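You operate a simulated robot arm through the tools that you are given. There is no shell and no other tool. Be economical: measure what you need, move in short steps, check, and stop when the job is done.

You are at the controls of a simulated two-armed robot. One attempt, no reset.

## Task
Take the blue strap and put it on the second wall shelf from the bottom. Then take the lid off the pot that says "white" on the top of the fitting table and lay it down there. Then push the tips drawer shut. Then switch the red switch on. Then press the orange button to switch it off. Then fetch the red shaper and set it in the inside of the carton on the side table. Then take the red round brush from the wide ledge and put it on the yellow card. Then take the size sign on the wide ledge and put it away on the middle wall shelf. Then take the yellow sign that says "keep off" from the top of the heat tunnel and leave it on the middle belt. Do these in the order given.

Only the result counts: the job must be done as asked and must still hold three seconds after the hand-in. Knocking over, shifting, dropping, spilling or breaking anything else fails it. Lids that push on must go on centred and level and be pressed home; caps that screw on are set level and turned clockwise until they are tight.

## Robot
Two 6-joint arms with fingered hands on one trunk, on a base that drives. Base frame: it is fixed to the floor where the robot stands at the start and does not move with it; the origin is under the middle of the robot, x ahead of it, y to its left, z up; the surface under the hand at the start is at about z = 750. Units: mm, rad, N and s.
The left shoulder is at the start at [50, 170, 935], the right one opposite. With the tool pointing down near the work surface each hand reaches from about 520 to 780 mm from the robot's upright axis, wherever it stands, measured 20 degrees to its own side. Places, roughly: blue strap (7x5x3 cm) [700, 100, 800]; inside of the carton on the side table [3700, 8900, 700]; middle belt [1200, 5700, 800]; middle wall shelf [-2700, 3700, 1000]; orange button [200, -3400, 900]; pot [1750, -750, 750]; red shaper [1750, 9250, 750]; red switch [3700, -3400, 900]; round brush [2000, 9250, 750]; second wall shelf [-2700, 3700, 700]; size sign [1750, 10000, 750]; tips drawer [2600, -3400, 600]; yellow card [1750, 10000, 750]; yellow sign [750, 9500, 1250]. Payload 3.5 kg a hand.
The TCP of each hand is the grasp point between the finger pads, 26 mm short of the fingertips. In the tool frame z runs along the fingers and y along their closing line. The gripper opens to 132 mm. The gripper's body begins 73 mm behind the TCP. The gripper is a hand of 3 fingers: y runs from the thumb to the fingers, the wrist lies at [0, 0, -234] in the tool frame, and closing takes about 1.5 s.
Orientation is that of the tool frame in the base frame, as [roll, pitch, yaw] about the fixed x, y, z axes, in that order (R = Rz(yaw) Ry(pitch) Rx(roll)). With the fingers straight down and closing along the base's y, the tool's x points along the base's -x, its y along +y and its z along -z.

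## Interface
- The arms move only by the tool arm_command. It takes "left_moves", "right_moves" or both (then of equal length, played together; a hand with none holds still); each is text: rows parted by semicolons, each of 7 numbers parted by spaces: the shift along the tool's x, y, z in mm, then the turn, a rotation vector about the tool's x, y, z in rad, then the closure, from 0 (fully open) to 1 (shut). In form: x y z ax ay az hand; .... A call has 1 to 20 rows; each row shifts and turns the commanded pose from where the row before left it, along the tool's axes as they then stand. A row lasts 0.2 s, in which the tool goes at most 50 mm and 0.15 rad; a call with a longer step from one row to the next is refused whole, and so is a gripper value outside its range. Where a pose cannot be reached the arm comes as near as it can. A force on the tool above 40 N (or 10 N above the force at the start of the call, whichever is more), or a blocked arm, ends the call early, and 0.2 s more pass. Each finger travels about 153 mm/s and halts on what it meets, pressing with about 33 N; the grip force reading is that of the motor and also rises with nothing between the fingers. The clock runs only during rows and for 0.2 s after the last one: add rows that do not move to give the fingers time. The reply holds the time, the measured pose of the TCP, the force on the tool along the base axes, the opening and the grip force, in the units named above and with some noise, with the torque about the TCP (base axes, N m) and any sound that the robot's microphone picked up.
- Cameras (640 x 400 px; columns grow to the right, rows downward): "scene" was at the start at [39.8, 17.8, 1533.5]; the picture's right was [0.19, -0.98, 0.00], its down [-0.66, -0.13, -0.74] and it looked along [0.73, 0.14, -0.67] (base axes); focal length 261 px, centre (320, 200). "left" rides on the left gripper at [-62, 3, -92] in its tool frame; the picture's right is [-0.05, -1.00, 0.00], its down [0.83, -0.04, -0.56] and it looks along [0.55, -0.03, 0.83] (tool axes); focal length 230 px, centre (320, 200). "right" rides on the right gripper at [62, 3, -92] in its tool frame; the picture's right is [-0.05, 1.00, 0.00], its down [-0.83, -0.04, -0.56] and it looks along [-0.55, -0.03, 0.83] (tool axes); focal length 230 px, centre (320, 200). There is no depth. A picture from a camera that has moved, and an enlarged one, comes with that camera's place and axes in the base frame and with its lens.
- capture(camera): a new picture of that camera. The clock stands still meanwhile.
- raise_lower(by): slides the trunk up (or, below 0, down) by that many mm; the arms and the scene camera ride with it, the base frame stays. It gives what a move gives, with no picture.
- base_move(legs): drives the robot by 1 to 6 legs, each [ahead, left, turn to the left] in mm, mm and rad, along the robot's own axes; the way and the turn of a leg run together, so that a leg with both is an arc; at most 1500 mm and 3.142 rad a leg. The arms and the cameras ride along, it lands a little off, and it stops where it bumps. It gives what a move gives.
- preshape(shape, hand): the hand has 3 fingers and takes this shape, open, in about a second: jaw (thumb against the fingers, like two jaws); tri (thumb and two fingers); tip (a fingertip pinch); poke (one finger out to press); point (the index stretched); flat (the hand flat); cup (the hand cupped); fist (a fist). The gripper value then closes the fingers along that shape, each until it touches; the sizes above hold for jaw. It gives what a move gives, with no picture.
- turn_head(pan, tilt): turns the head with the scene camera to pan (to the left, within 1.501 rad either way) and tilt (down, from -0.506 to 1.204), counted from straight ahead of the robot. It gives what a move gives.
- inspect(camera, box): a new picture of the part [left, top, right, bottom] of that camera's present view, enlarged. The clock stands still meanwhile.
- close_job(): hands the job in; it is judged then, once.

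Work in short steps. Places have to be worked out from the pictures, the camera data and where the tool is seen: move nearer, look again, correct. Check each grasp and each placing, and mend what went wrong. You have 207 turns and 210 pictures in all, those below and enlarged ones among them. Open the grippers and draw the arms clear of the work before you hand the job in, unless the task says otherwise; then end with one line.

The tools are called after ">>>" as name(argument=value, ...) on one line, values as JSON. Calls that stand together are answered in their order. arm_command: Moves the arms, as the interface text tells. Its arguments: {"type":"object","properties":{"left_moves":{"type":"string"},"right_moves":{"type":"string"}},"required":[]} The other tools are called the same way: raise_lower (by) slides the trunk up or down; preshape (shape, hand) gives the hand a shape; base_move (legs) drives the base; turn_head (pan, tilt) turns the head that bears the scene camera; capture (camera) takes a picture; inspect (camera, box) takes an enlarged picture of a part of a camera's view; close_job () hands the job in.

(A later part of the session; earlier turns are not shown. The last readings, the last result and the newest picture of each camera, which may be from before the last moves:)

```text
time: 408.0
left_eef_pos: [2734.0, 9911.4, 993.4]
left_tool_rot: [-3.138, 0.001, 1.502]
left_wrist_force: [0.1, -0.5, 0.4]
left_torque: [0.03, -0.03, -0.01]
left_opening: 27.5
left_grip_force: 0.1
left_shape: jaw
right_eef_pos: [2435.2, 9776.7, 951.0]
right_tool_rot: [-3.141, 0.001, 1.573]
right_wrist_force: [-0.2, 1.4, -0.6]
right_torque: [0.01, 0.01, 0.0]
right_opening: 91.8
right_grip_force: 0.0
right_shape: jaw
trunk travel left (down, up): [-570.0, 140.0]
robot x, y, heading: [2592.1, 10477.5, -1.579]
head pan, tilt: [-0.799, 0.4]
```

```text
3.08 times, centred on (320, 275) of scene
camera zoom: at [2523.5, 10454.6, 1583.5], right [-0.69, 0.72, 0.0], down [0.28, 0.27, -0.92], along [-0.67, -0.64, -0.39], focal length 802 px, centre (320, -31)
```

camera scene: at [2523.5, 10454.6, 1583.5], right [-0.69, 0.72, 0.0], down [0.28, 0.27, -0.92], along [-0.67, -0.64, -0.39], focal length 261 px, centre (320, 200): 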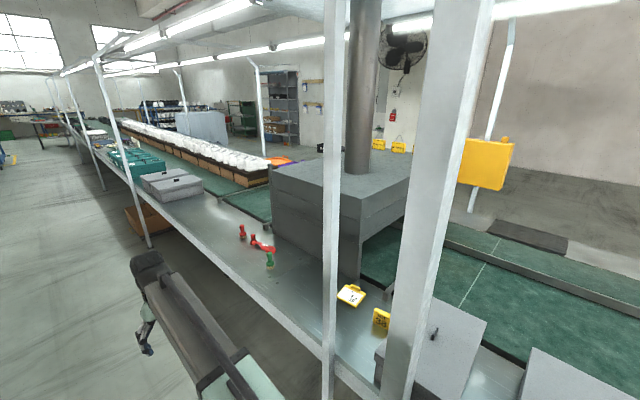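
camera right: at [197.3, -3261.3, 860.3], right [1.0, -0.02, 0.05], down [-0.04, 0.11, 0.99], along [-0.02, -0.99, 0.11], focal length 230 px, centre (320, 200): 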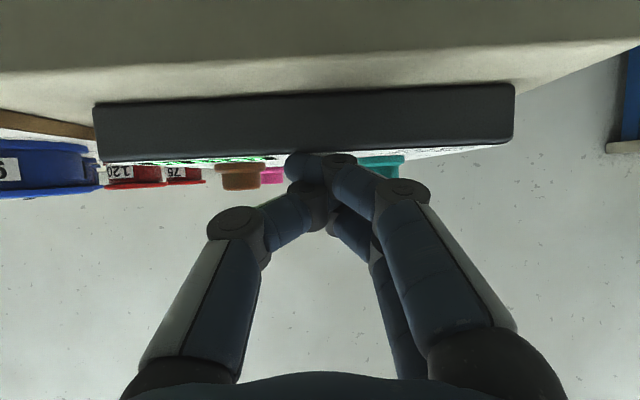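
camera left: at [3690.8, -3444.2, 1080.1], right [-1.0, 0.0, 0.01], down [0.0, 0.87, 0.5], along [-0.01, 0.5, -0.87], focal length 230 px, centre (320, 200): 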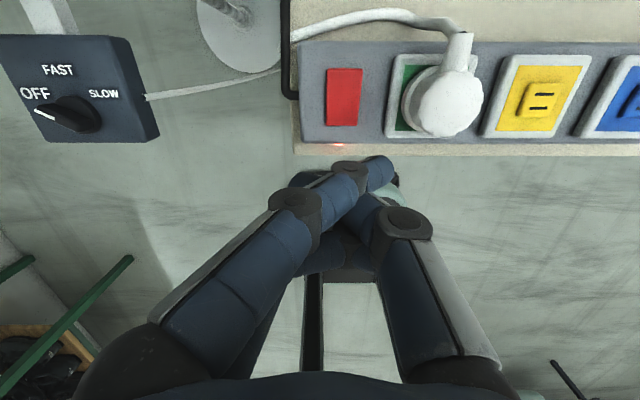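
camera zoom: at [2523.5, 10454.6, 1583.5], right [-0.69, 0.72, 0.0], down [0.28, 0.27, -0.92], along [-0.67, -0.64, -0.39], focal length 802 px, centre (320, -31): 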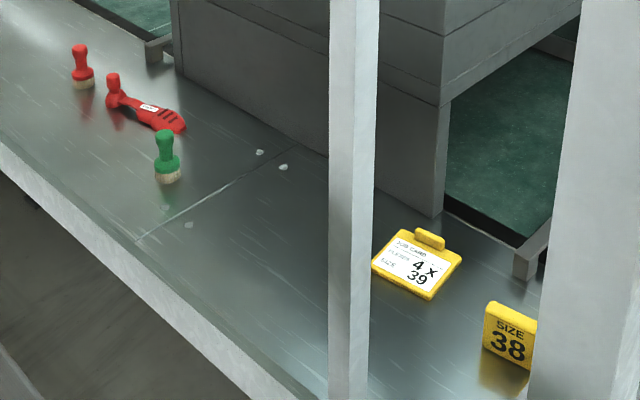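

I have located the items: shaper ~[1820, 9335], brush ~[1859, 9180], card ~[1780, 9938], size sign ~[1823, 10110]; posts stand at y≈10008 and beyond. I drive to y≈9570, then turn to face the ledge.

>>> base_move(legs=[[900, 220, 0], [0, 0, -1.562]])

>>> turn_head(pan=0.1, tilt=0.6)

>>> capture(camera="scene")

```text
time: 416.6
left_eef_pos: [2241.2, 9420.0, 993.2]
left_tool_rot: [-3.138, -0.002, -0.047]
left_wrist_force: [-0.4, -0.1, 0.0]
left_torque: [-0.03, 0.03, 0.01]
left_opening: 27.7
left_grip_force: 0.1
left_shape: jaw
right_eef_pos: [2100.7, 9716.7, 951.0]
right_tool_rot: [-3.141, -0.001, 0.025]
right_wrist_force: [-1.2, -0.2, 0.8]
right_torque: [0.0, 0.0, 0.0]
right_opening: 92.1
right_grip_force: 0.1
right_shape: jaw
trunk travel left (down, up): [-570.0, 140.0]
robot x, y, heading: [2803.0, 9576.6, -3.126]
head pan, tilt: [-0.799, 0.4]
```

```text
time: 417.8
left_eef_pos: [2240.7, 9419.9, 993.4]
left_tool_rot: [-3.139, -0.002, -0.049]
left_wrist_force: [0.2, 0.5, 0.8]
left_torque: [-0.01, 0.0, -0.01]
left_opening: 27.6
left_grip_force: 0.0
left_shape: jaw
right_eef_pos: [2099.5, 9716.9, 950.8]
right_tool_rot: [3.142, 0.001, 0.025]
right_wrist_force: [-0.5, -0.1, 0.2]
right_torque: [0.01, 0.0, 0.0]
right_opening: 91.8
right_grip_force: 0.1
right_shape: jaw
trunk travel left (down, up): [-570.0, 140.0]
robot x, y, heading: [2803.1, 9570.3, -3.127]
head pan, tilt: [0.099, 0.6]
```

```text
102 pictures are left
camera scene: at [2752.6, 9567.2, 1565.3], right [-0.11, 0.99, 0.0], down [0.56, 0.06, -0.83], along [-0.82, -0.09, -0.56], focal length 261 px, centre (320, 200)
```

scene: 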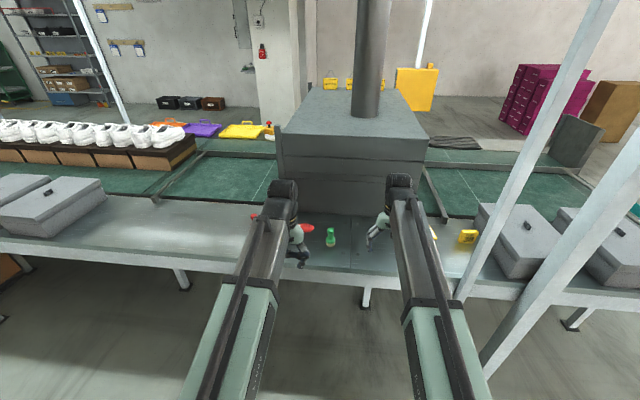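

I tuck the right hand back, then drive 300 mm nearer and look with the left hand camera.

>>> arm_command(right_moves="40 0 0 0 0 0 0.3; 40 0 0 0 0 0 0.3; 40 0 0 0 0 0 0.3; 40 -10 0 0 0 0 0.3; 0 0 0 0 0 0 0.3", left_moves="0 0 0 0 0 0 0; 0 0 0 0 0 0 0; 0 0 0 0 0 0 0; 0 0 0 0 0 0 0; 0 0 0 0 0 0 0")

>>> base_move(legs=[[310, 0, -0.015]])

>>> capture(camera="left")

>>> capture(camera="scene")

```text
time: 419.0
left_eef_pos: [2240.5, 9419.9, 991.9]
left_tool_rot: [-3.138, 0.001, -0.047]
left_wrist_force: [0.7, 0.9, 1.0]
left_torque: [-0.02, -0.02, -0.02]
left_opening: 95.0
left_grip_force: 0.0
left_shape: jaw
right_eef_pos: [2259.5, 9729.6, 950.5]
right_tool_rot: [-3.14, 0.001, 0.025]
right_wrist_force: [-0.3, 0.8, 0.1]
right_torque: [0.01, -0.03, 0.0]
right_opening: 92.2
right_grip_force: 0.0
right_shape: jaw
trunk travel left (down, up): [-570.0, 140.0]
robot x, y, heading: [2807.1, 9572.7, -3.129]
head pan, tilt: [0.099, 0.6]
```

```text
time: 421.1
left_eef_pos: [1928.0, 9425.4, 993.6]
left_tool_rot: [-3.138, 0.001, -0.062]
left_wrist_force: [-0.6, -0.3, 0.8]
left_torque: [0.0, -0.01, 0.05]
left_opening: 94.7
left_grip_force: 0.1
left_shape: jaw
right_eef_pos: [1953.7, 9737.7, 950.3]
right_tool_rot: [3.141, 0.001, 0.008]
right_wrist_force: [-0.4, -0.4, -0.1]
right_torque: [-0.02, 0.01, 0.0]
right_opening: 91.8
right_grip_force: 0.0
right_shape: jaw
trunk travel left (down, up): [-570.0, 140.0]
robot x, y, heading: [2495.4, 9570.2, 3.138]
head pan, tilt: [0.099, 0.6]
```

```text
101 pictures are left
camera left: at [1868.2, 9425.5, 1085.4], right [0.01, 1.0, 0.0], down [0.83, -0.01, 0.56], along [0.56, 0.0, -0.83], focal length 230 px, centre (320, 200)
```

left: 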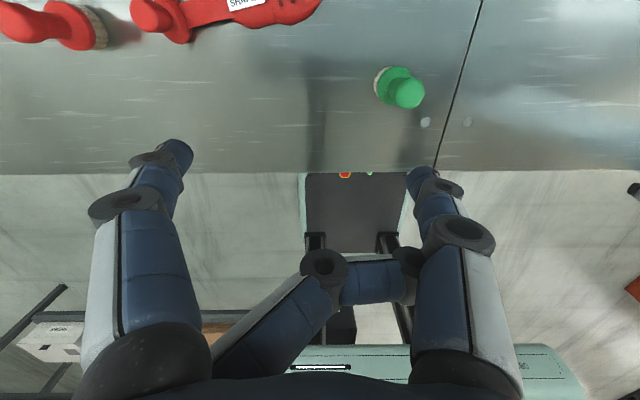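

```text
100 pictures are left
camera scene: at [2442.7, 9566.2, 1565.2], right [-0.1, 1.0, 0.0], down [0.56, 0.05, -0.82], along [-0.82, -0.08, -0.57], focal length 261 px, centre (320, 200)
```

scene: 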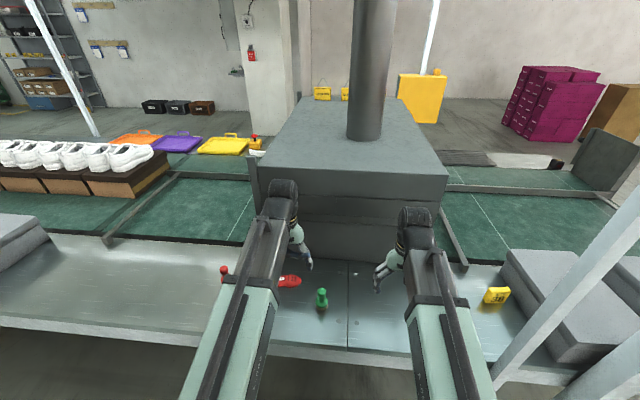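

The middle finger is still curled from the pointing shape, so I set the jaw shape again.

>>> preshape(hand="left", shape="jaw")

>>> arm_command(left_moves="0 0 0 0 0 0 0; 0 0 0 0 0 0 0; 0 0 0 0 0 0 0; 0 0 0 0 0 0 0; 0 0 0 0 0 0 0; 0 0 0 0 0 0 0")

>>> capture(camera="left")

```text
time: 422.0
left_eef_pos: [1929.5, 9425.4, 994.0]
left_tool_rot: [-3.139, 0.002, -0.061]
left_wrist_force: [0.2, 0.2, 0.4]
left_torque: [-0.05, 0.0, -0.03]
left_opening: 95.2
left_grip_force: 0.1
left_shape: jaw
right_eef_pos: [1952.6, 9736.4, 950.2]
right_tool_rot: [3.141, 0.0, 0.009]
right_wrist_force: [-0.2, 0.7, -0.1]
right_torque: [0.0, 0.01, 0.01]
right_opening: 92.0
right_grip_force: 0.0
right_shape: jaw
trunk travel left (down, up): [-570.0, 140.0]
robot x, y, heading: [2496.8, 9572.9, 3.138]
head pan, tilt: [0.099, 0.6]
```

```text
time: 423.4
left_eef_pos: [1930.5, 9425.9, 992.9]
left_tool_rot: [-3.139, -0.001, -0.062]
left_wrist_force: [-0.7, 0.6, 0.5]
left_torque: [0.02, -0.02, -0.01]
left_opening: 94.9
left_grip_force: 0.1
left_shape: jaw
right_eef_pos: [1953.8, 9736.1, 949.9]
right_tool_rot: [3.141, -0.001, 0.009]
right_wrist_force: [-0.5, -0.7, 0.7]
right_torque: [-0.01, -0.01, -0.01]
right_opening: 92.1
right_grip_force: 0.1
right_shape: jaw
trunk travel left (down, up): [-570.0, 140.0]
robot x, y, heading: [2491.4, 9574.4, 3.14]
head pan, tilt: [0.099, 0.6]
```

```text
99 pictures are left
camera left: at [1868.9, 9425.6, 1085.9], right [0.01, 1.0, 0.0], down [0.83, -0.01, 0.55], along [0.55, 0.0, -0.83], focal length 230 px, centre (320, 200)
```

left: 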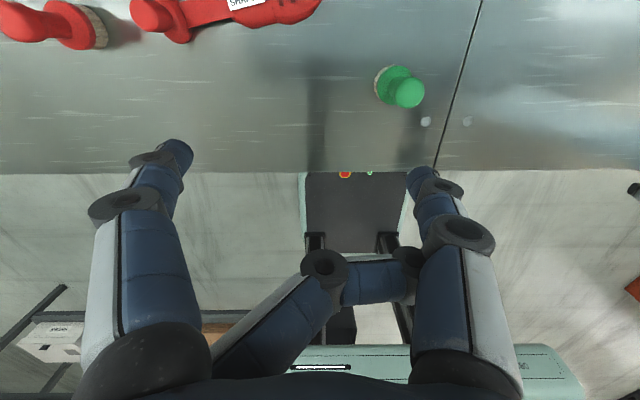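

The middle finger seems hooked behind the thumb; I go through "flat" and back to "jaw".

>>> preshape(hand="left", shape="flat")

>>> preshape(hand="left", shape="jaw")

>>> capture(camera="left")

```text
time: 424.3
left_eef_pos: [1931.0, 9425.7, 993.1]
left_tool_rot: [-3.138, 0.0, -0.06]
left_wrist_force: [-0.4, 0.3, -0.8]
left_torque: [0.0, -0.03, 0.0]
left_opening: 0.0
left_grip_force: 0.0
left_shape: flat
right_eef_pos: [1954.2, 9736.7, 948.8]
right_tool_rot: [-3.141, 0.001, 0.009]
right_wrist_force: [0.8, 0.0, 0.3]
right_torque: [0.03, -0.03, 0.04]
right_opening: 92.0
right_grip_force: 0.1
right_shape: jaw
trunk travel left (down, up): [-570.0, 140.0]
robot x, y, heading: [2493.5, 9571.9, 3.139]
head pan, tilt: [0.099, 0.6]
```

```text
time: 425.2
left_eef_pos: [1930.8, 9426.2, 992.2]
left_tool_rot: [-3.138, -0.001, -0.061]
left_wrist_force: [-0.8, 0.5, 0.3]
left_torque: [-0.04, 0.02, 0.03]
left_opening: 132.0
left_grip_force: 0.1
left_shape: jaw
right_eef_pos: [1952.7, 9737.3, 950.4]
right_tool_rot: [-3.141, 0.0, 0.008]
right_wrist_force: [-1.3, 0.0, -0.4]
right_torque: [0.03, -0.01, 0.0]
right_opening: 92.1
right_grip_force: 0.0
right_shape: jaw
trunk travel left (down, up): [-570.0, 140.0]
robot x, y, heading: [2493.6, 9572.6, 3.141]
head pan, tilt: [0.099, 0.6]
```

```text
98 pictures are left
camera left: at [1868.9, 9425.5, 1085.9], right [0.01, 1.0, 0.0], down [0.83, -0.01, 0.55], along [0.55, 0.0, -0.83], focal length 230 px, centre (320, 200)
```

left: 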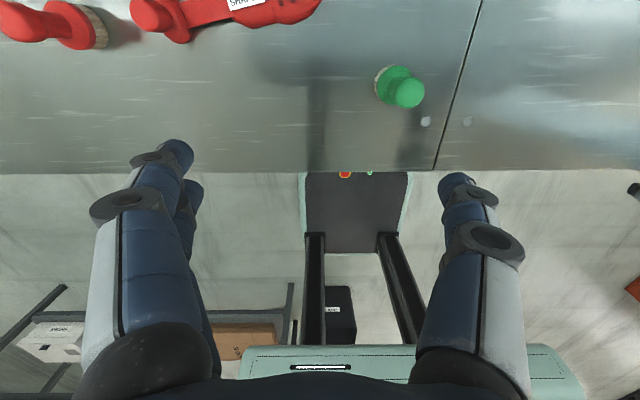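

The hand is normal again. I move above the shaper (~[1830, 9360]) and turn the tool so that it closes across it.

>>> arm_command(left_moves="-25 16.5 10 0 0 0.15 0; -25 20 10 0 0 0.15 0; -25 22 10 0 0 0.15 0; -22 27 10 0 0 0.15 0; 0 0 10 0 0 0.15 0; 0 0 10 0 0 0.15 0; 0 0 10 0 0 0.15 0; 0 0 10 0 0 0.15 0; 0 0 0 0 0 0.15 0; 0 0 0 0 0 0 0")

>>> capture(camera="left")

```text
time: 427.4
left_eef_pos: [1811.9, 9372.8, 912.8]
left_tool_rot: [3.141, 0.003, -1.411]
left_wrist_force: [1.1, -1.2, 0.1]
left_torque: [-0.03, 0.01, 0.0]
left_opening: 132.3
left_grip_force: 0.1
left_shape: jaw
right_eef_pos: [1953.9, 9736.5, 950.9]
right_tool_rot: [3.14, 0.0, 0.01]
right_wrist_force: [-0.4, 0.2, -0.3]
right_torque: [-0.01, 0.0, 0.0]
right_opening: 92.1
right_grip_force: 0.0
right_shape: jaw
trunk travel left (down, up): [-570.0, 140.0]
robot x, y, heading: [2494.8, 9569.3, 3.136]
head pan, tilt: [0.099, 0.6]
```

```text
97 pictures are left
camera left: at [1799.6, 9431.3, 1005.8], right [0.98, 0.21, 0.0], down [0.17, -0.81, 0.55], along [0.12, -0.54, -0.83], focal length 230 px, centre (320, 200)
```

left: 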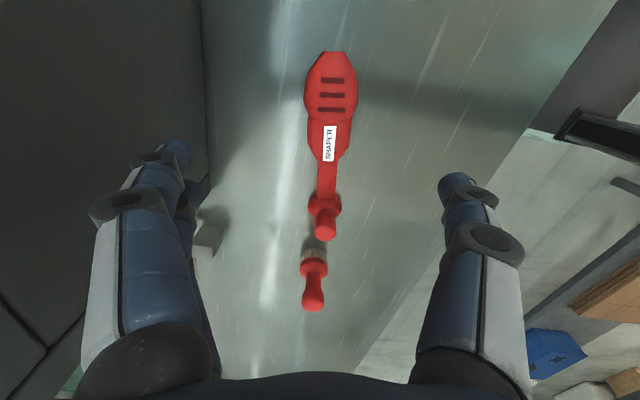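

Clear view: I shift to the shaper's label region (~[1828, 9356]) and descend to grip height.

>>> arm_command(left_moves="18 -13 10 0 0 0 0.15; 0 0 45 0 0 0 0.2; 0 0 40 0 0 0 0.2; 0 0 20 0 0 0 0.2; 0 0 10 0 0 0 0.2; 0 0 0 0 0 0 0.2")

>>> capture(camera="left")

```text
time: 428.8
left_eef_pos: [1827.1, 9356.1, 786.8]
left_tool_rot: [3.141, 0.004, -1.411]
left_wrist_force: [0.9, 0.3, 0.6]
left_torque: [0.0, -0.05, 0.02]
left_opening: 105.8
left_grip_force: 0.1
left_shape: jaw
right_eef_pos: [1953.5, 9736.9, 951.4]
right_tool_rot: [3.141, 0.001, 0.007]
right_wrist_force: [0.0, 0.0, -0.4]
right_torque: [0.0, 0.02, 0.0]
right_opening: 91.9
right_grip_force: 0.0
right_shape: jaw
trunk travel left (down, up): [-570.0, 140.0]
robot x, y, heading: [2495.2, 9573.8, 3.14]
head pan, tilt: [0.099, 0.6]
```

```text
96 pictures are left
camera left: at [1814.9, 9416.2, 880.7], right [0.98, 0.21, 0.0], down [0.18, -0.81, 0.55], along [0.12, -0.54, -0.83], focal length 230 px, centre (320, 200)
```

left: 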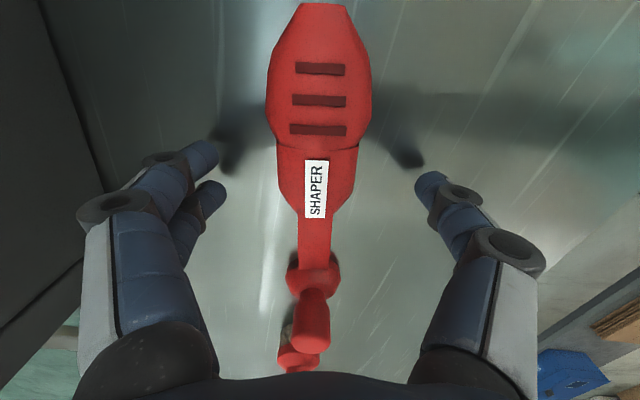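

The label zone tapers, so I shift 18 mm toward the broad part, then close and lift.

>>> arm_command(left_moves="-18 0 0 0 0 0 0.2; 0 0 3 0 0 0 0.3; 0 0 0 0 0 0 0.6; 0 0 0 0 0 0 1; 0 0 0 0 0 0 1; 0 0 0 0 0 0 1; 0 0 0 0 0 0 1; 0 0 -20 0 0 0 1; 0 0 -40 0 0 0 1; 0 0 -40 0 0 0 1; 0 0 -40 0 0 0 1; 0 0 0 0 0 0 1")

>>> capture(camera="left")

```text
time: 431.4
left_eef_pos: [1825.2, 9374.6, 924.5]
left_tool_rot: [3.141, 0.004, -1.412]
left_wrist_force: [-0.1, -0.2, 0.3]
left_torque: [-0.05, 0.02, 0.01]
left_opening: 11.4
left_grip_force: 33.4
left_shape: jaw
right_eef_pos: [1953.6, 9736.5, 949.8]
right_tool_rot: [3.141, 0.001, 0.008]
right_wrist_force: [0.4, 0.4, -0.8]
right_torque: [-0.01, -0.04, 0.0]
right_opening: 91.9
right_grip_force: 0.0
right_shape: jaw
trunk travel left (down, up): [-570.0, 140.0]
robot x, y, heading: [2494.6, 9575.7, 3.138]
head pan, tilt: [0.099, 0.6]
```

```text
95 pictures are left
camera left: at [1812.3, 9433.2, 1017.5], right [0.98, 0.21, 0.0], down [0.18, -0.81, 0.55], along [0.12, -0.54, -0.83], focal length 230 px, centre (320, 200)
```

left: 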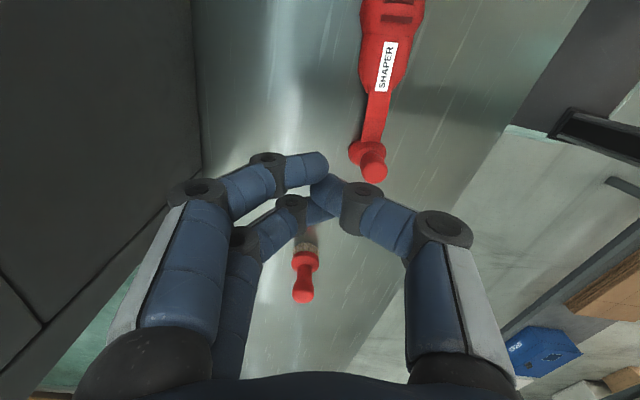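

The shaper slipped out and moved to about [1876, 9430]. I open and go above its new place.

>>> arm_command(left_moves="-29 -19 0 0 0 0 0; -29 -19 0 0 0 0 0; -29 -19 0 0 0 0 0; 0 0 20 0 0 0 0; 0 0 20 0 0 0 0; 0 0 0 0 0 0 0")

>>> capture(camera="left")

>>> inspect(camera="scene", box=[200, 230, 360, 330])

```text
time: 432.8
left_eef_pos: [1867.3, 9470.1, 883.7]
left_tool_rot: [-3.14, 0.003, -1.411]
left_wrist_force: [0.7, 0.0, 0.7]
left_torque: [-0.01, 0.01, -0.01]
left_opening: 131.8
left_grip_force: 0.1
left_shape: jaw
right_eef_pos: [1952.7, 9736.9, 950.4]
right_tool_rot: [-3.141, 0.001, 0.009]
right_wrist_force: [0.9, 0.4, -0.6]
right_torque: [0.01, 0.03, 0.03]
right_opening: 92.0
right_grip_force: 0.0
right_shape: jaw
trunk travel left (down, up): [-570.0, 140.0]
robot x, y, heading: [2491.5, 9573.8, 3.137]
head pan, tilt: [0.099, 0.6]
```

```text
94 pictures are left
camera left: at [1855.0, 9529.4, 977.2], right [0.98, 0.21, 0.0], down [0.18, -0.81, 0.55], along [0.12, -0.54, -0.83], focal length 230 px, centre (320, 200)
```

left: 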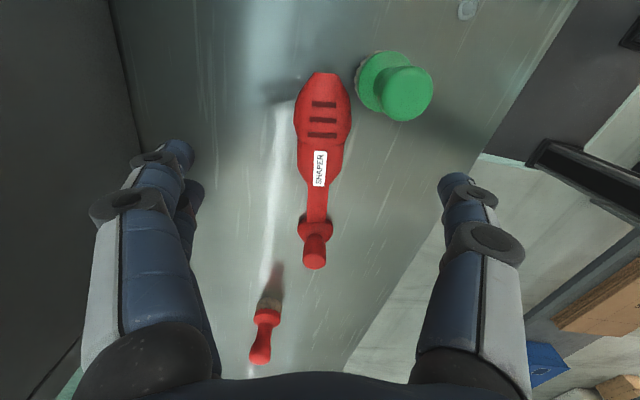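

```text
4.00 times, centred on (280, 280) of scene
camera zoom: at [2443.8, 9566.3, 1565.3], right [-0.1, 1.0, 0.0], down [0.56, 0.05, -0.83], along [-0.82, -0.08, -0.56], focal length 1043 px, centre (480, -120)
```

zoom: 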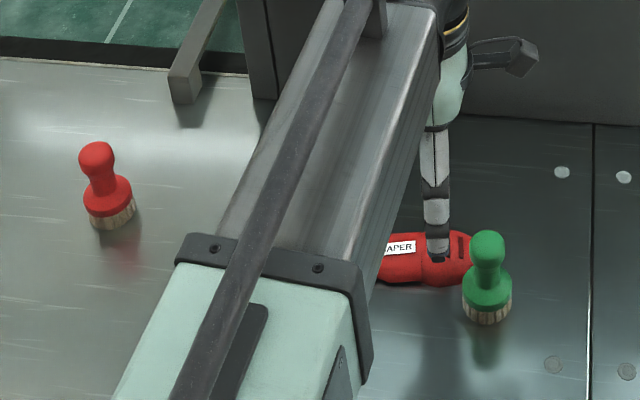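

The shaper lies beside the green brush. I descend over its broad part a little nearer the handle, going lower this time until the tips nearly touch the ledge.

>>> arm_command(left_moves="13 -4 10 0 0 0 0.15; 0 0 45 0 0 0 0.25; 0 0 40 0 0 0 0.25; 0 0 8 0 0 0 0.25; 0 0 2 0 0 0 0.25; 0 0 2 0 0 0 0.25; 0 0 2 0 0 0 0.25; 0 0 0 0 0 0 0.25")

>>> capture(camera="left")

```text
time: 434.6
left_eef_pos: [1870.6, 9457.3, 776.0]
left_tool_rot: [3.14, 0.004, -1.409]
left_wrist_force: [-0.3, 0.4, 3.5]
left_torque: [-0.03, 0.21, 0.02]
left_opening: 99.2
left_grip_force: 0.0
left_shape: jaw
right_eef_pos: [1954.1, 9736.7, 950.1]
right_tool_rot: [3.141, 0.0, 0.01]
right_wrist_force: [-0.3, -0.1, -0.2]
right_torque: [0.0, 0.01, -0.02]
right_opening: 91.8
right_grip_force: 0.1
right_shape: jaw
trunk travel left (down, up): [-570.0, 140.0]
robot x, y, heading: [2497.2, 9570.3, 3.143]
head pan, tilt: [0.099, 0.6]
```

```text
92 pictures are left
camera left: at [1860.3, 9516.8, 869.5], right [0.98, 0.21, 0.0], down [0.18, -0.81, 0.55], along [0.12, -0.54, -0.83], focal length 230 px, centre (320, 200)
```

left: 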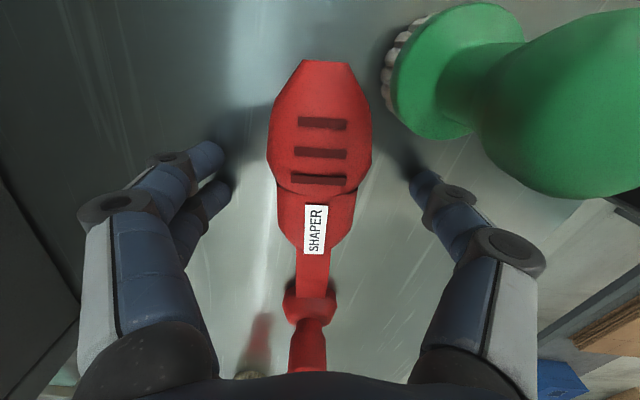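

The tips touch the ledge. I rise 1.5 mm, shift 6 mm toward the widest part, and close slowly.

>>> arm_command(left_moves="-6 0 -1.5 0 0 0 0.3; 0 0 0 0 0 0 0.4; 0 0 0 0 0 0 0.5; 0 0 0 0 0 0 0.6; 0 0 0 0 0 0 0.7; 0 0 0 0 0 0 0.85; 0 0 0 0 0 0 1; 0 0 0 0 0 0 1; 0 0 0 0 0 0 1")

>>> capture(camera="left")

```text
time: 436.6
left_eef_pos: [1871.7, 9462.9, 777.7]
left_tool_rot: [-3.14, 0.005, -1.41]
left_wrist_force: [1.0, -0.9, 2.0]
left_torque: [0.01, 0.0, -0.02]
left_opening: 41.4
left_grip_force: 33.1
left_shape: jaw
right_eef_pos: [1954.0, 9736.5, 950.5]
right_tool_rot: [-3.141, 0.0, 0.008]
right_wrist_force: [0.8, -0.1, -0.5]
right_torque: [0.01, 0.01, -0.01]
right_opening: 92.0
right_grip_force: 0.0
right_shape: jaw
trunk travel left (down, up): [-570.0, 140.0]
robot x, y, heading: [2494.8, 9574.9, 3.139]
head pan, tilt: [0.099, 0.6]
```

```text
91 pictures are left
camera left: at [1859.4, 9522.6, 870.9], right [0.98, 0.21, 0.0], down [0.18, -0.81, 0.55], along [0.12, -0.54, -0.83], focal length 230 px, centre (320, 200)
```

left: 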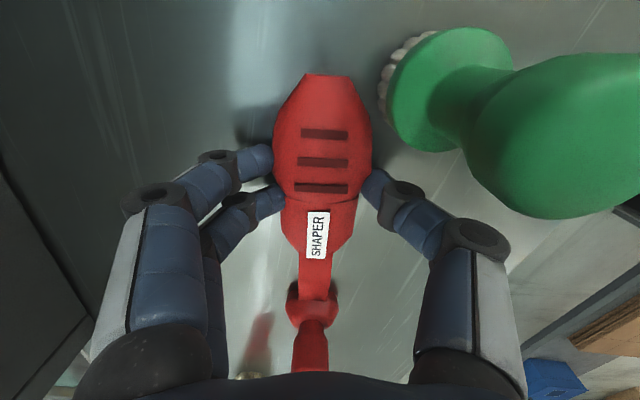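

Held at 41 mm. I lift.

>>> arm_command(left_moves="0 0 -10 0 0 0 1; 0 0 -20 0 0 0 1; 0 0 -40 0 0 0 1; 0 0 -50 0 0 0 1; 0 0 -50 0 0 0 1; 0 0 0 0 0 0 1")

>>> capture(camera="left")

```text
time: 438.0
left_eef_pos: [1872.5, 9463.1, 948.5]
left_tool_rot: [-3.141, 0.003, -1.41]
left_wrist_force: [0.1, -1.1, -0.7]
left_torque: [-0.01, 0.0, -0.01]
left_opening: 41.0
left_grip_force: 32.5
left_shape: jaw
right_eef_pos: [1953.6, 9736.3, 950.4]
right_tool_rot: [-3.142, 0.002, 0.008]
right_wrist_force: [0.2, 0.5, -0.2]
right_torque: [-0.02, -0.04, -0.03]
right_opening: 92.3
right_grip_force: 0.1
right_shape: jaw
trunk travel left (down, up): [-570.0, 140.0]
robot x, y, heading: [2494.7, 9580.1, 3.143]
head pan, tilt: [0.099, 0.6]
```

```text
90 pictures are left
camera left: at [1859.8, 9521.8, 1041.2], right [0.98, 0.21, 0.0], down [0.18, -0.81, 0.55], along [0.12, -0.54, -0.83], focal length 230 px, centre (320, 200)
```

left: 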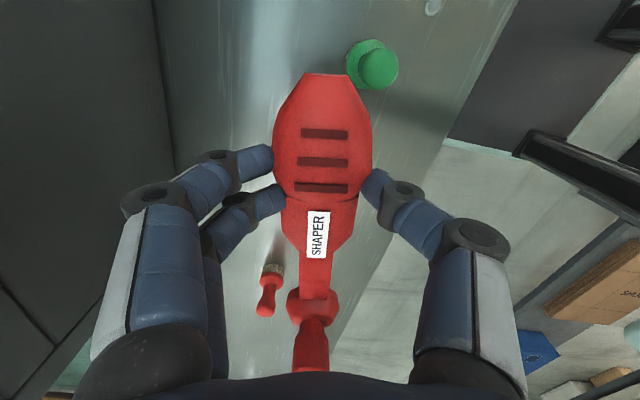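

The shaper is held. I back away, turn to face −y and move toward the side table.

>>> base_move(legs=[[-330, 0, 0], [0, -150, 0], [0, 0, 1.571]])

>>> turn_head(pan=0.6, tilt=0.5)

>>> capture(camera="scene")

```text
time: 444.9
left_eef_pos: [2927.6, 9099.0, 948.0]
left_tool_rot: [3.142, 0.004, 0.147]
left_wrist_force: [-0.3, 0.3, -0.6]
left_torque: [0.0, 0.03, -0.01]
left_opening: 40.7
left_grip_force: 33.0
left_shape: jaw
right_eef_pos: [2654.3, 9184.5, 950.2]
right_tool_rot: [3.142, 0.002, 1.569]
right_wrist_force: [0.7, -0.3, -0.7]
right_torque: [0.03, 0.01, 0.0]
right_opening: 92.1
right_grip_force: 0.2
right_shape: jaw
trunk travel left (down, up): [-570.0, 140.0]
robot x, y, heading: [2827.0, 9720.2, -1.583]
head pan, tilt: [0.099, 0.6]
```

```text
time: 445.9
left_eef_pos: [2928.6, 9098.8, 948.0]
left_tool_rot: [-3.141, 0.002, 0.148]
left_wrist_force: [0.2, -0.2, -1.8]
left_torque: [-0.03, 0.02, -0.01]
left_opening: 40.6
left_grip_force: 32.9
left_shape: jaw
right_eef_pos: [2653.9, 9183.7, 949.9]
right_tool_rot: [3.14, 0.0, 1.568]
right_wrist_force: [-0.3, 0.0, 0.0]
right_torque: [0.0, 0.01, -0.01]
right_opening: 92.1
right_grip_force: 0.1
right_shape: jaw
trunk travel left (down, up): [-570.0, 140.0]
robot x, y, heading: [2823.2, 9722.6, -1.585]
head pan, tilt: [0.6, 0.499]
```

```text
89 pictures are left
camera scene: at [2873.7, 9688.2, 1574.4], right [-0.83, -0.55, 0.0], down [-0.26, 0.4, -0.88], along [0.48, -0.73, -0.48], focal length 261 px, centre (320, 200)
```

scene: 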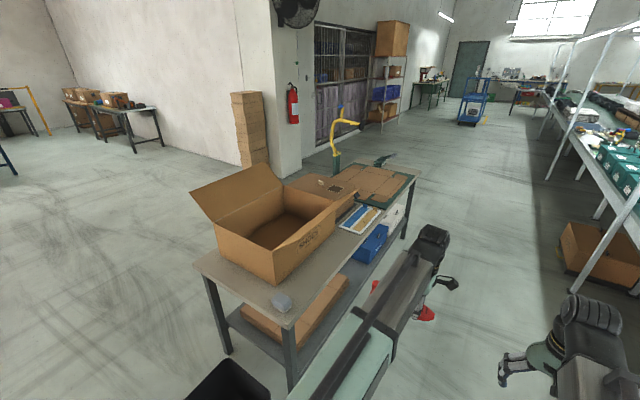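

The carton stands on the near end of the side table, centre about [3670, 8880], walls up to z≈906; a bin blocks its +y side. I raise the hands, turn to face +x and move alongside.

>>> arm_command(left_moves="0 0 -40 0 0 0 1; 0 0 -40 0 0 0 1; 0 0 -30 0 0 0 1; 0 0 0 0 0 0 1; 0 0 0 0 0 0 1", right_moves="0 0 -40 0 0 0 0.3; 0 0 -40 0 0 0 0.3; 0 0 -40 0 0 0 0.3; 0 0 -40 0 0 0 0.3; 0 0 0 0 0 0 0.3")

>>> base_move(legs=[[0, 0, 1.583], [-150, 0, 0], [0, -900, 0]])

>>> turn_head(pan=0.1, tilt=0.6)

>>> capture(camera="scene")

```text
time: 447.1
left_eef_pos: [2928.1, 9098.2, 1056.5]
left_tool_rot: [3.141, 0.004, 0.148]
left_wrist_force: [-0.4, 0.0, -0.7]
left_torque: [-0.02, 0.05, -0.02]
left_opening: 40.6
left_grip_force: 33.2
left_shape: jaw
right_eef_pos: [2653.5, 9174.4, 1090.7]
right_tool_rot: [-3.141, 0.011, 1.567]
right_wrist_force: [0.0, -1.0, 0.3]
right_torque: [-0.01, 0.03, -0.04]
right_opening: 92.0
right_grip_force: 0.1
right_shape: jaw
right hand out of reach, approached as far as the arm can: row 4
trunk travel left (down, up): [-570.0, 140.0]
robot x, y, heading: [2820.5, 9721.5, -1.585]
head pan, tilt: [0.6, 0.499]
```

```text
time: 456.6
left_eef_pos: [3300.7, 8939.7, 1056.6]
left_tool_rot: [-3.141, 0.003, 1.736]
left_wrist_force: [1.5, -0.5, 1.1]
left_torque: [0.01, -0.1, -0.01]
left_opening: 40.0
left_grip_force: 32.2
left_shape: jaw
right_eef_pos: [3229.3, 8663.6, 1091.3]
right_tool_rot: [3.141, 0.011, -3.128]
right_wrist_force: [0.2, 0.1, 0.2]
right_torque: [0.02, -0.02, 0.0]
right_opening: 92.0
right_grip_force: 0.1
right_shape: jaw
trunk travel left (down, up): [-570.0, 140.0]
robot x, y, heading: [2677.1, 8823.6, 0.001]
head pan, tilt: [0.6, 0.499]
```

```text
time: 457.5
left_eef_pos: [3300.1, 8939.7, 1056.1]
left_tool_rot: [-3.142, 0.002, 1.735]
left_wrist_force: [1.9, -0.6, 0.7]
left_torque: [-0.09, -0.04, 0.01]
left_opening: 40.3
left_grip_force: 32.7
left_shape: jaw
right_eef_pos: [3229.5, 8663.9, 1090.1]
right_tool_rot: [3.141, 0.01, -3.126]
right_wrist_force: [0.7, 0.4, -0.1]
right_torque: [0.01, 0.0, 0.0]
right_opening: 92.2
right_grip_force: 0.1
right_shape: jaw
trunk travel left (down, up): [-570.0, 140.0]
robot x, y, heading: [2679.5, 8824.8, 0.005]
head pan, tilt: [0.099, 0.6]
```

```text
88 pictures are left
camera scene: at [2725.1, 8836.8, 1565.3], right [0.1, -0.99, 0.0], down [-0.56, -0.06, -0.83], along [0.82, 0.08, -0.56], focal length 261 px, centre (320, 200)
```

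scene: 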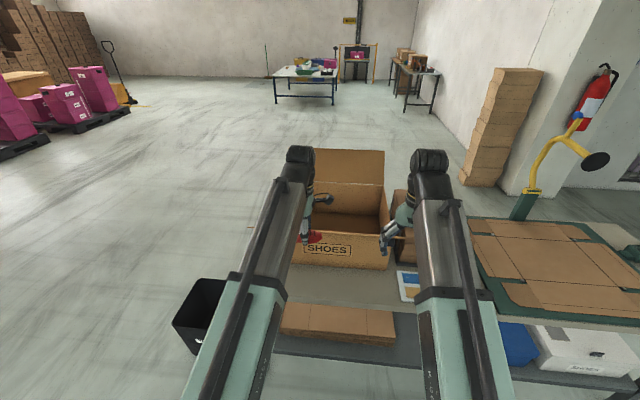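

I drive 260 mm forward and 65 mm to the right so the left hand comes over the carton, then look.

>>> base_move(legs=[[260, -65, 0]])

>>> arm_command(left_moves="-15 37 0 0 0 0 1; -15 37 0 0 0 0 1; -13 30 0 0 0 0 1; 0 0 0 0 0 0 1")

>>> capture(camera="left")

>>> capture(camera="scene")

```text
time: 459.4
left_eef_pos: [3562.3, 8874.5, 1056.8]
left_tool_rot: [3.142, 0.003, 1.737]
left_wrist_force: [0.3, -1.0, -0.2]
left_torque: [-0.01, 0.03, -0.02]
left_opening: 40.0
left_grip_force: 33.2
left_shape: jaw
right_eef_pos: [3491.4, 8599.5, 1090.0]
right_tool_rot: [3.141, 0.009, -3.127]
right_wrist_force: [-0.7, -0.7, -0.9]
right_torque: [0.0, 0.0, -0.03]
right_opening: 91.9
right_grip_force: 0.2
right_shape: jaw
trunk travel left (down, up): [-570.0, 140.0]
robot x, y, heading: [2943.1, 8758.8, -0.001]
head pan, tilt: [0.099, 0.6]
```

```text
time: 460.4
left_eef_pos: [3651.7, 8850.7, 1052.1]
left_tool_rot: [3.14, 0.003, 1.737]
left_wrist_force: [1.0, 0.1, -0.2]
left_torque: [-0.01, 0.02, 0.0]
left_opening: 39.8
left_grip_force: 33.1
left_shape: jaw
left hand out of reach, approached as far as the arm can: row 3
right_eef_pos: [3491.3, 8599.1, 1091.0]
right_tool_rot: [3.141, 0.01, -3.128]
right_wrist_force: [-0.6, -0.4, 0.3]
right_torque: [-0.01, -0.03, -0.01]
right_opening: 92.3
right_grip_force: 0.0
right_shape: jaw
trunk travel left (down, up): [-570.0, 140.0]
robot x, y, heading: [2941.9, 8763.6, 0.005]
head pan, tilt: [0.099, 0.6]
```

```text
87 pictures are left
camera left: at [3666.0, 8791.0, 1144.5], right [-0.98, -0.22, 0.0], down [-0.18, 0.81, 0.55], along [-0.12, 0.54, -0.83], focal length 230 px, centre (320, 200)
```

left: 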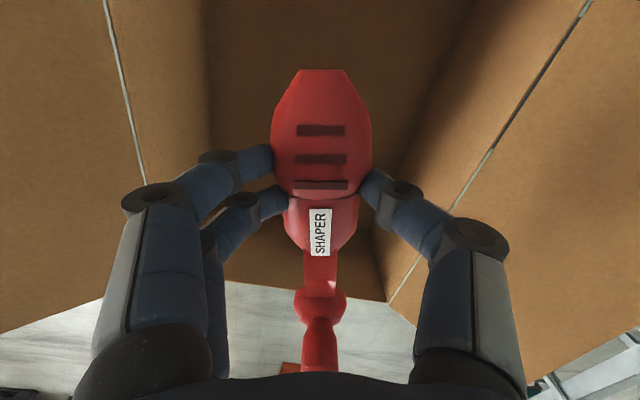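

```text
86 pictures are left
camera scene: at [2986.1, 8772.4, 1565.3], right [0.1, -0.99, 0.0], down [-0.56, -0.06, -0.82], along [0.82, 0.08, -0.57], focal length 261 px, centre (320, 200)
```

scene: 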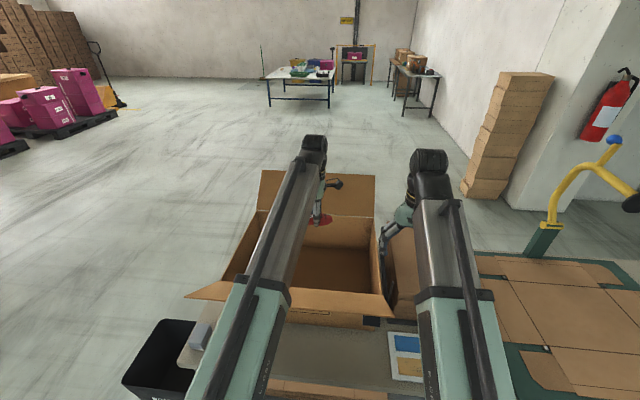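

The hand is centred over the opening. I raise the trunk so the forearm clears the near flap, then lower the shaper into the carton.

>>> raise_lower(by=130)

>>> arm_command(left_moves="0 0 40 0 0 0 1; 0 0 40 0 0 0 1; 0 0 40 0 0 0 1; 0 0 40 0 0 0 1; 0 0 40 0 0 0 1; 0 0 40 0 0 0 1; 0 0 40 0 0 0 1; 0 0 30 0 0 0 1; 0 0 0 0 0 0 1")

>>> capture(camera="scene")

>>> capture(camera="left")

```text
time: 462.0
left_eef_pos: [3652.8, 8851.7, 1181.9]
left_tool_rot: [3.139, 0.004, 1.737]
left_wrist_force: [-0.8, 0.2, 0.4]
left_torque: [-0.02, -0.02, -0.02]
left_opening: 39.8
left_grip_force: 32.7
left_shape: jaw
right_eef_pos: [3490.8, 8600.9, 1220.4]
right_tool_rot: [-3.141, 0.009, -3.129]
right_wrist_force: [-0.6, -0.3, -0.4]
right_torque: [-0.03, 0.0, 0.02]
right_opening: 92.0
right_grip_force: 0.1
right_shape: jaw
trunk travel left (down, up): [-700.0, 10.0]
robot x, y, heading: [2939.6, 8764.3, 0.002]
head pan, tilt: [0.099, 0.6]
```

```text
time: 464.0
left_eef_pos: [3652.2, 8851.1, 872.1]
left_tool_rot: [3.141, 0.003, 1.737]
left_wrist_force: [-0.5, -0.5, -0.8]
left_torque: [0.01, -0.01, 0.0]
left_opening: 39.7
left_grip_force: 33.0
left_shape: jaw
right_eef_pos: [3491.3, 8599.8, 1221.3]
right_tool_rot: [3.141, 0.01, -3.128]
right_wrist_force: [-0.1, 0.0, 0.5]
right_torque: [0.02, -0.03, 0.01]
right_opening: 92.0
right_grip_force: 0.1
right_shape: jaw
trunk travel left (down, up): [-700.0, 10.0]
robot x, y, heading: [2940.0, 8763.2, 0.002]
head pan, tilt: [0.099, 0.6]
```

```text
85 pictures are left
camera scene: at [2985.9, 8772.4, 1695.3], right [0.1, -0.99, 0.0], down [-0.56, -0.06, -0.83], along [0.82, 0.08, -0.56], focal length 261 px, centre (320, 200)
```

scene: 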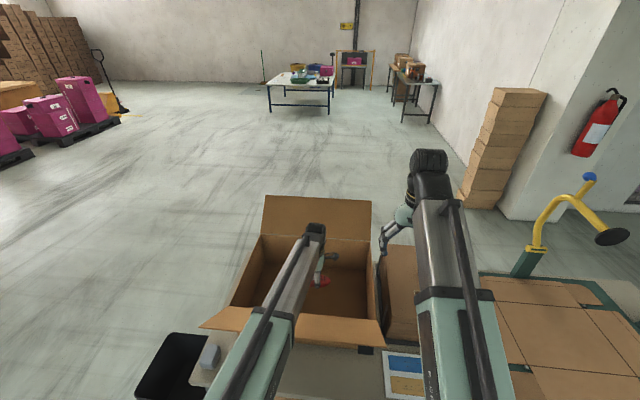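

```text
84 pictures are left
camera left: at [3666.0, 8790.8, 964.3], right [-0.98, -0.22, 0.0], down [-0.18, 0.81, 0.55], along [-0.12, 0.54, -0.83], focal length 230 px, centre (320, 200)
```

left: 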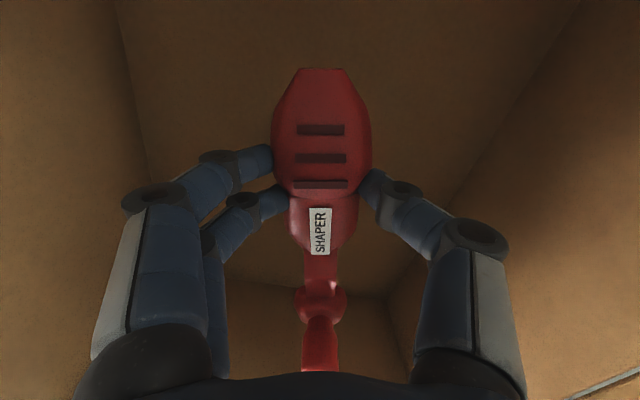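

Well inside. I continue down in diminishing steps until contact.

>>> arm_command(left_moves="0 0 40 0 0 0 1; 0 0 40 0 0 0 1; 0 0 20 0 0 0 1; 0 0 8 0 0 0 1; 0 0 6 0 0 0 1; 0 0 4 0 0 0 1; 0 0 4 0 0 0 1; 0 0 3 0 0 0 1; 0 0 3 0 0 0 1; 0 0 0 0 0 0 1")

>>> capture(camera="left")

```text
time: 466.2
left_eef_pos: [3641.3, 8851.6, 751.0]
left_tool_rot: [3.137, 0.005, 1.737]
left_wrist_force: [-0.6, -1.6, 33.8]
left_torque: [-0.25, -0.05, 0.07]
left_opening: 40.0
left_grip_force: 32.8
left_shape: jaw
left hand out of reach, approached as far as the arm can: row 3, 5, 8
right_eef_pos: [3488.7, 8599.2, 1222.7]
right_tool_rot: [3.141, 0.012, -3.127]
right_wrist_force: [0.4, -0.1, -0.8]
right_torque: [-0.01, 0.0, -0.04]
right_opening: 92.1
right_grip_force: 0.0
right_shape: jaw
trunk travel left (down, up): [-700.0, 10.0]
robot x, y, heading: [2941.2, 8762.1, 0.003]
head pan, tilt: [0.099, 0.6]
```

```text
83 pictures are left
camera left: at [3653.6, 8791.0, 844.4], right [-0.98, -0.22, -0.01], down [-0.18, 0.81, 0.55], along [-0.11, 0.54, -0.83], focal length 230 px, centre (320, 200)
```

left: 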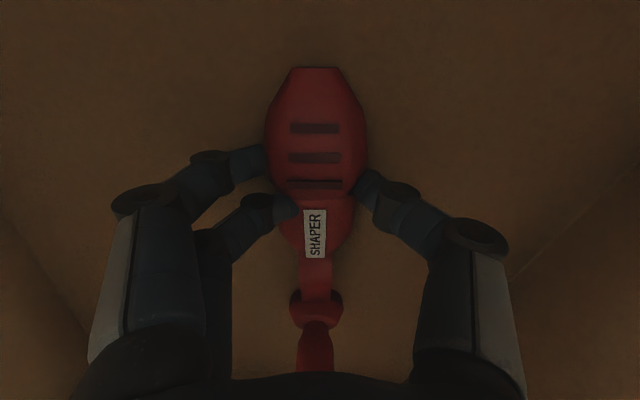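

Contact with the carton bottom. I ease up, open and withdraw straight up.

>>> arm_command(left_moves="0 0 -3 0 0 0 1; 0 0 0 0 0 0 0.7; 0 0 0 0 0 0 0.5; 0 0 0 0 0 0 0.4; 0 0 0 0 0 0 0.4; 0 0 -20 0 0 0 0.4; 0 0 -40 0 0 0 0.4; 0 0 -40 0 0 0 0.4; 0 0 -40 0 0 0 0.4; 0 0 -40 0 0 0 0.4; 0 0 -40 0 0 0 0.4; 0 0 -40 0 0 0 0.4; 0 0 -40 0 0 0 0.4; 0 0 -40 0 0 0 0.4; 0 0 -30 0 0 0 0.4; 0 0 0 0 0 0 0.4")

>>> capture(camera="left")

```text
time: 469.6
left_eef_pos: [3641.7, 8852.4, 1120.7]
left_tool_rot: [3.14, 0.002, 1.737]
left_wrist_force: [-0.7, 0.5, -0.1]
left_torque: [0.01, 0.0, -0.02]
left_opening: 78.9
left_grip_force: 0.1
left_shape: jaw
right_eef_pos: [3490.3, 8599.0, 1220.8]
right_tool_rot: [-3.141, 0.011, -3.128]
right_wrist_force: [-0.2, -0.5, -0.4]
right_torque: [0.02, -0.01, 0.01]
right_opening: 92.1
right_grip_force: 0.0
right_shape: jaw
trunk travel left (down, up): [-700.0, 10.0]
robot x, y, heading: [2937.9, 8760.8, -0.001]
head pan, tilt: [0.099, 0.6]
```

```text
82 pictures are left
camera left: at [3655.7, 8792.6, 1213.5], right [-0.98, -0.22, 0.0], down [-0.18, 0.81, 0.55], along [-0.12, 0.54, -0.83], focal length 230 px, centre (320, 200)
```

left: 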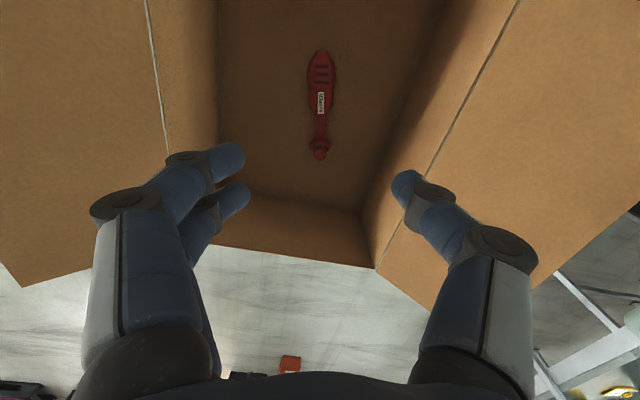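

The shaper lies inside the carton. I back off, unwind the wrist, lower the trunk, and return to the ledge for the red brush.

>>> base_move(legs=[[-330, 0, 0]])

>>> arm_command(left_moves="0 0 0 0 0 -0.14 0; 0 0 0 0 0 -0.14 0; 0 0 0 0 0 -0.14 0; 0 0 0 0 0 -0.14 0; 0 0 0 0 0 -0.14 0; 0 0 0 0 0 -0.14 0; 0 0 0 0 0 -0.14 0; 0 0 0 0 0 -0.14 0; 0 0 0 0 0 -0.14 0; 35 0 0 0 0 -0.14 0; 35 0 0 0 0 0 0; 30 0 0 0 0 0 0; 0 0 0 0 0 0 0")

>>> raise_lower(by=-150)

>>> base_move(legs=[[0, 600, 0], [0, 0, 3.14]])

>>> turn_head(pan=0.0, tilt=0.6)

>>> capture(camera="scene")

```text
time: 471.8
left_eef_pos: [3307.7, 8850.9, 1120.4]
left_tool_rot: [3.137, 0.005, 1.735]
left_wrist_force: [-1.0, -0.3, 0.2]
left_torque: [-0.01, -0.03, 0.0]
left_opening: 78.6
left_grip_force: 0.1
left_shape: jaw
right_eef_pos: [3157.1, 8598.6, 1221.7]
right_tool_rot: [-3.139, 0.01, -3.13]
right_wrist_force: [0.1, -0.6, 0.3]
right_torque: [0.01, -0.03, 0.02]
right_opening: 92.1
right_grip_force: 0.2
right_shape: jaw
trunk travel left (down, up): [-700.0, 10.0]
robot x, y, heading: [2606.9, 8761.8, 0.002]
head pan, tilt: [0.099, 0.6]
```

```text
time: 474.6
left_eef_pos: [3209.6, 8857.4, 1119.8]
left_tool_rot: [-3.139, 0.002, 3.132]
left_wrist_force: [-0.3, 0.1, 0.0]
left_torque: [-0.01, 0.03, -0.03]
left_opening: 132.0
left_grip_force: 0.0
left_shape: jaw
right_eef_pos: [3157.6, 8598.4, 1221.1]
right_tool_rot: [3.14, 0.009, -3.13]
right_wrist_force: [-0.2, 0.4, -0.6]
right_torque: [0.01, 0.0, 0.03]
right_opening: 92.0
right_grip_force: 0.1
right_shape: jaw
trunk travel left (down, up): [-700.0, 10.0]
robot x, y, heading: [2607.5, 8761.3, -0.004]
head pan, tilt: [0.099, 0.6]
```

```text
time: 476.4
left_eef_pos: [3208.3, 8856.7, 968.9]
left_tool_rot: [-3.138, 0.002, 3.13]
left_wrist_force: [0.4, 0.4, 0.6]
left_torque: [0.01, 0.03, 0.01]
left_opening: 131.9
left_grip_force: 0.1
left_shape: jaw
right_eef_pos: [3157.4, 8598.6, 1070.8]
right_tool_rot: [3.141, 0.012, -3.13]
right_wrist_force: [0.0, 0.3, -0.2]
right_torque: [-0.01, 0.01, 0.05]
right_opening: 92.0
right_grip_force: 0.2
right_shape: jaw
trunk travel left (down, up): [-550.0, 160.0]
robot x, y, heading: [2607.4, 8761.1, 0.003]
head pan, tilt: [0.099, 0.6]
```

```text
time: 487.1
left_eef_pos: [2004.0, 9268.7, 969.1]
left_tool_rot: [-3.138, 0.002, -0.01]
left_wrist_force: [0.0, 0.8, 0.1]
left_torque: [0.01, 0.0, 0.01]
left_opening: 131.6
left_grip_force: 0.2
left_shape: jaw
right_eef_pos: [2057.2, 9527.4, 1070.7]
right_tool_rot: [3.141, 0.011, 0.007]
right_wrist_force: [0.3, 0.1, 0.5]
right_torque: [-0.02, -0.01, 0.01]
right_opening: 92.1
right_grip_force: 0.0
right_shape: jaw
trunk travel left (down, up): [-550.0, 160.0]
robot x, y, heading: [2607.7, 9360.2, 3.136]
head pan, tilt: [0.099, 0.6]
```

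```text
time: 487.7
left_eef_pos: [2004.7, 9267.9, 969.9]
left_tool_rot: [-3.138, 0.003, -0.011]
left_wrist_force: [-0.5, -1.1, -0.8]
left_torque: [-0.02, 0.0, 0.02]
left_opening: 132.0
left_grip_force: 0.0
left_shape: jaw
right_eef_pos: [2057.5, 9526.7, 1070.1]
right_tool_rot: [-3.14, 0.011, 0.007]
right_wrist_force: [-0.5, -0.5, 0.0]
right_torque: [0.04, 0.01, -0.01]
right_opening: 92.0
right_grip_force: 0.1
right_shape: jaw
trunk travel left (down, up): [-550.0, 160.0]
robot x, y, heading: [2602.8, 9358.9, 3.139]
head pan, tilt: [0.0, 0.6]
```

```text
81 pictures are left
camera scene: at [2556.2, 9363.4, 1545.3], right [0.0, 1.0, 0.0], down [0.56, 0.0, -0.83], along [-0.83, 0.0, -0.56], focal length 261 px, centre (320, 200)
```

scene: 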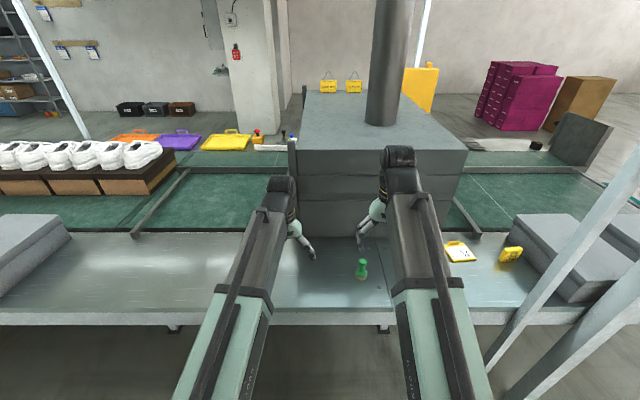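

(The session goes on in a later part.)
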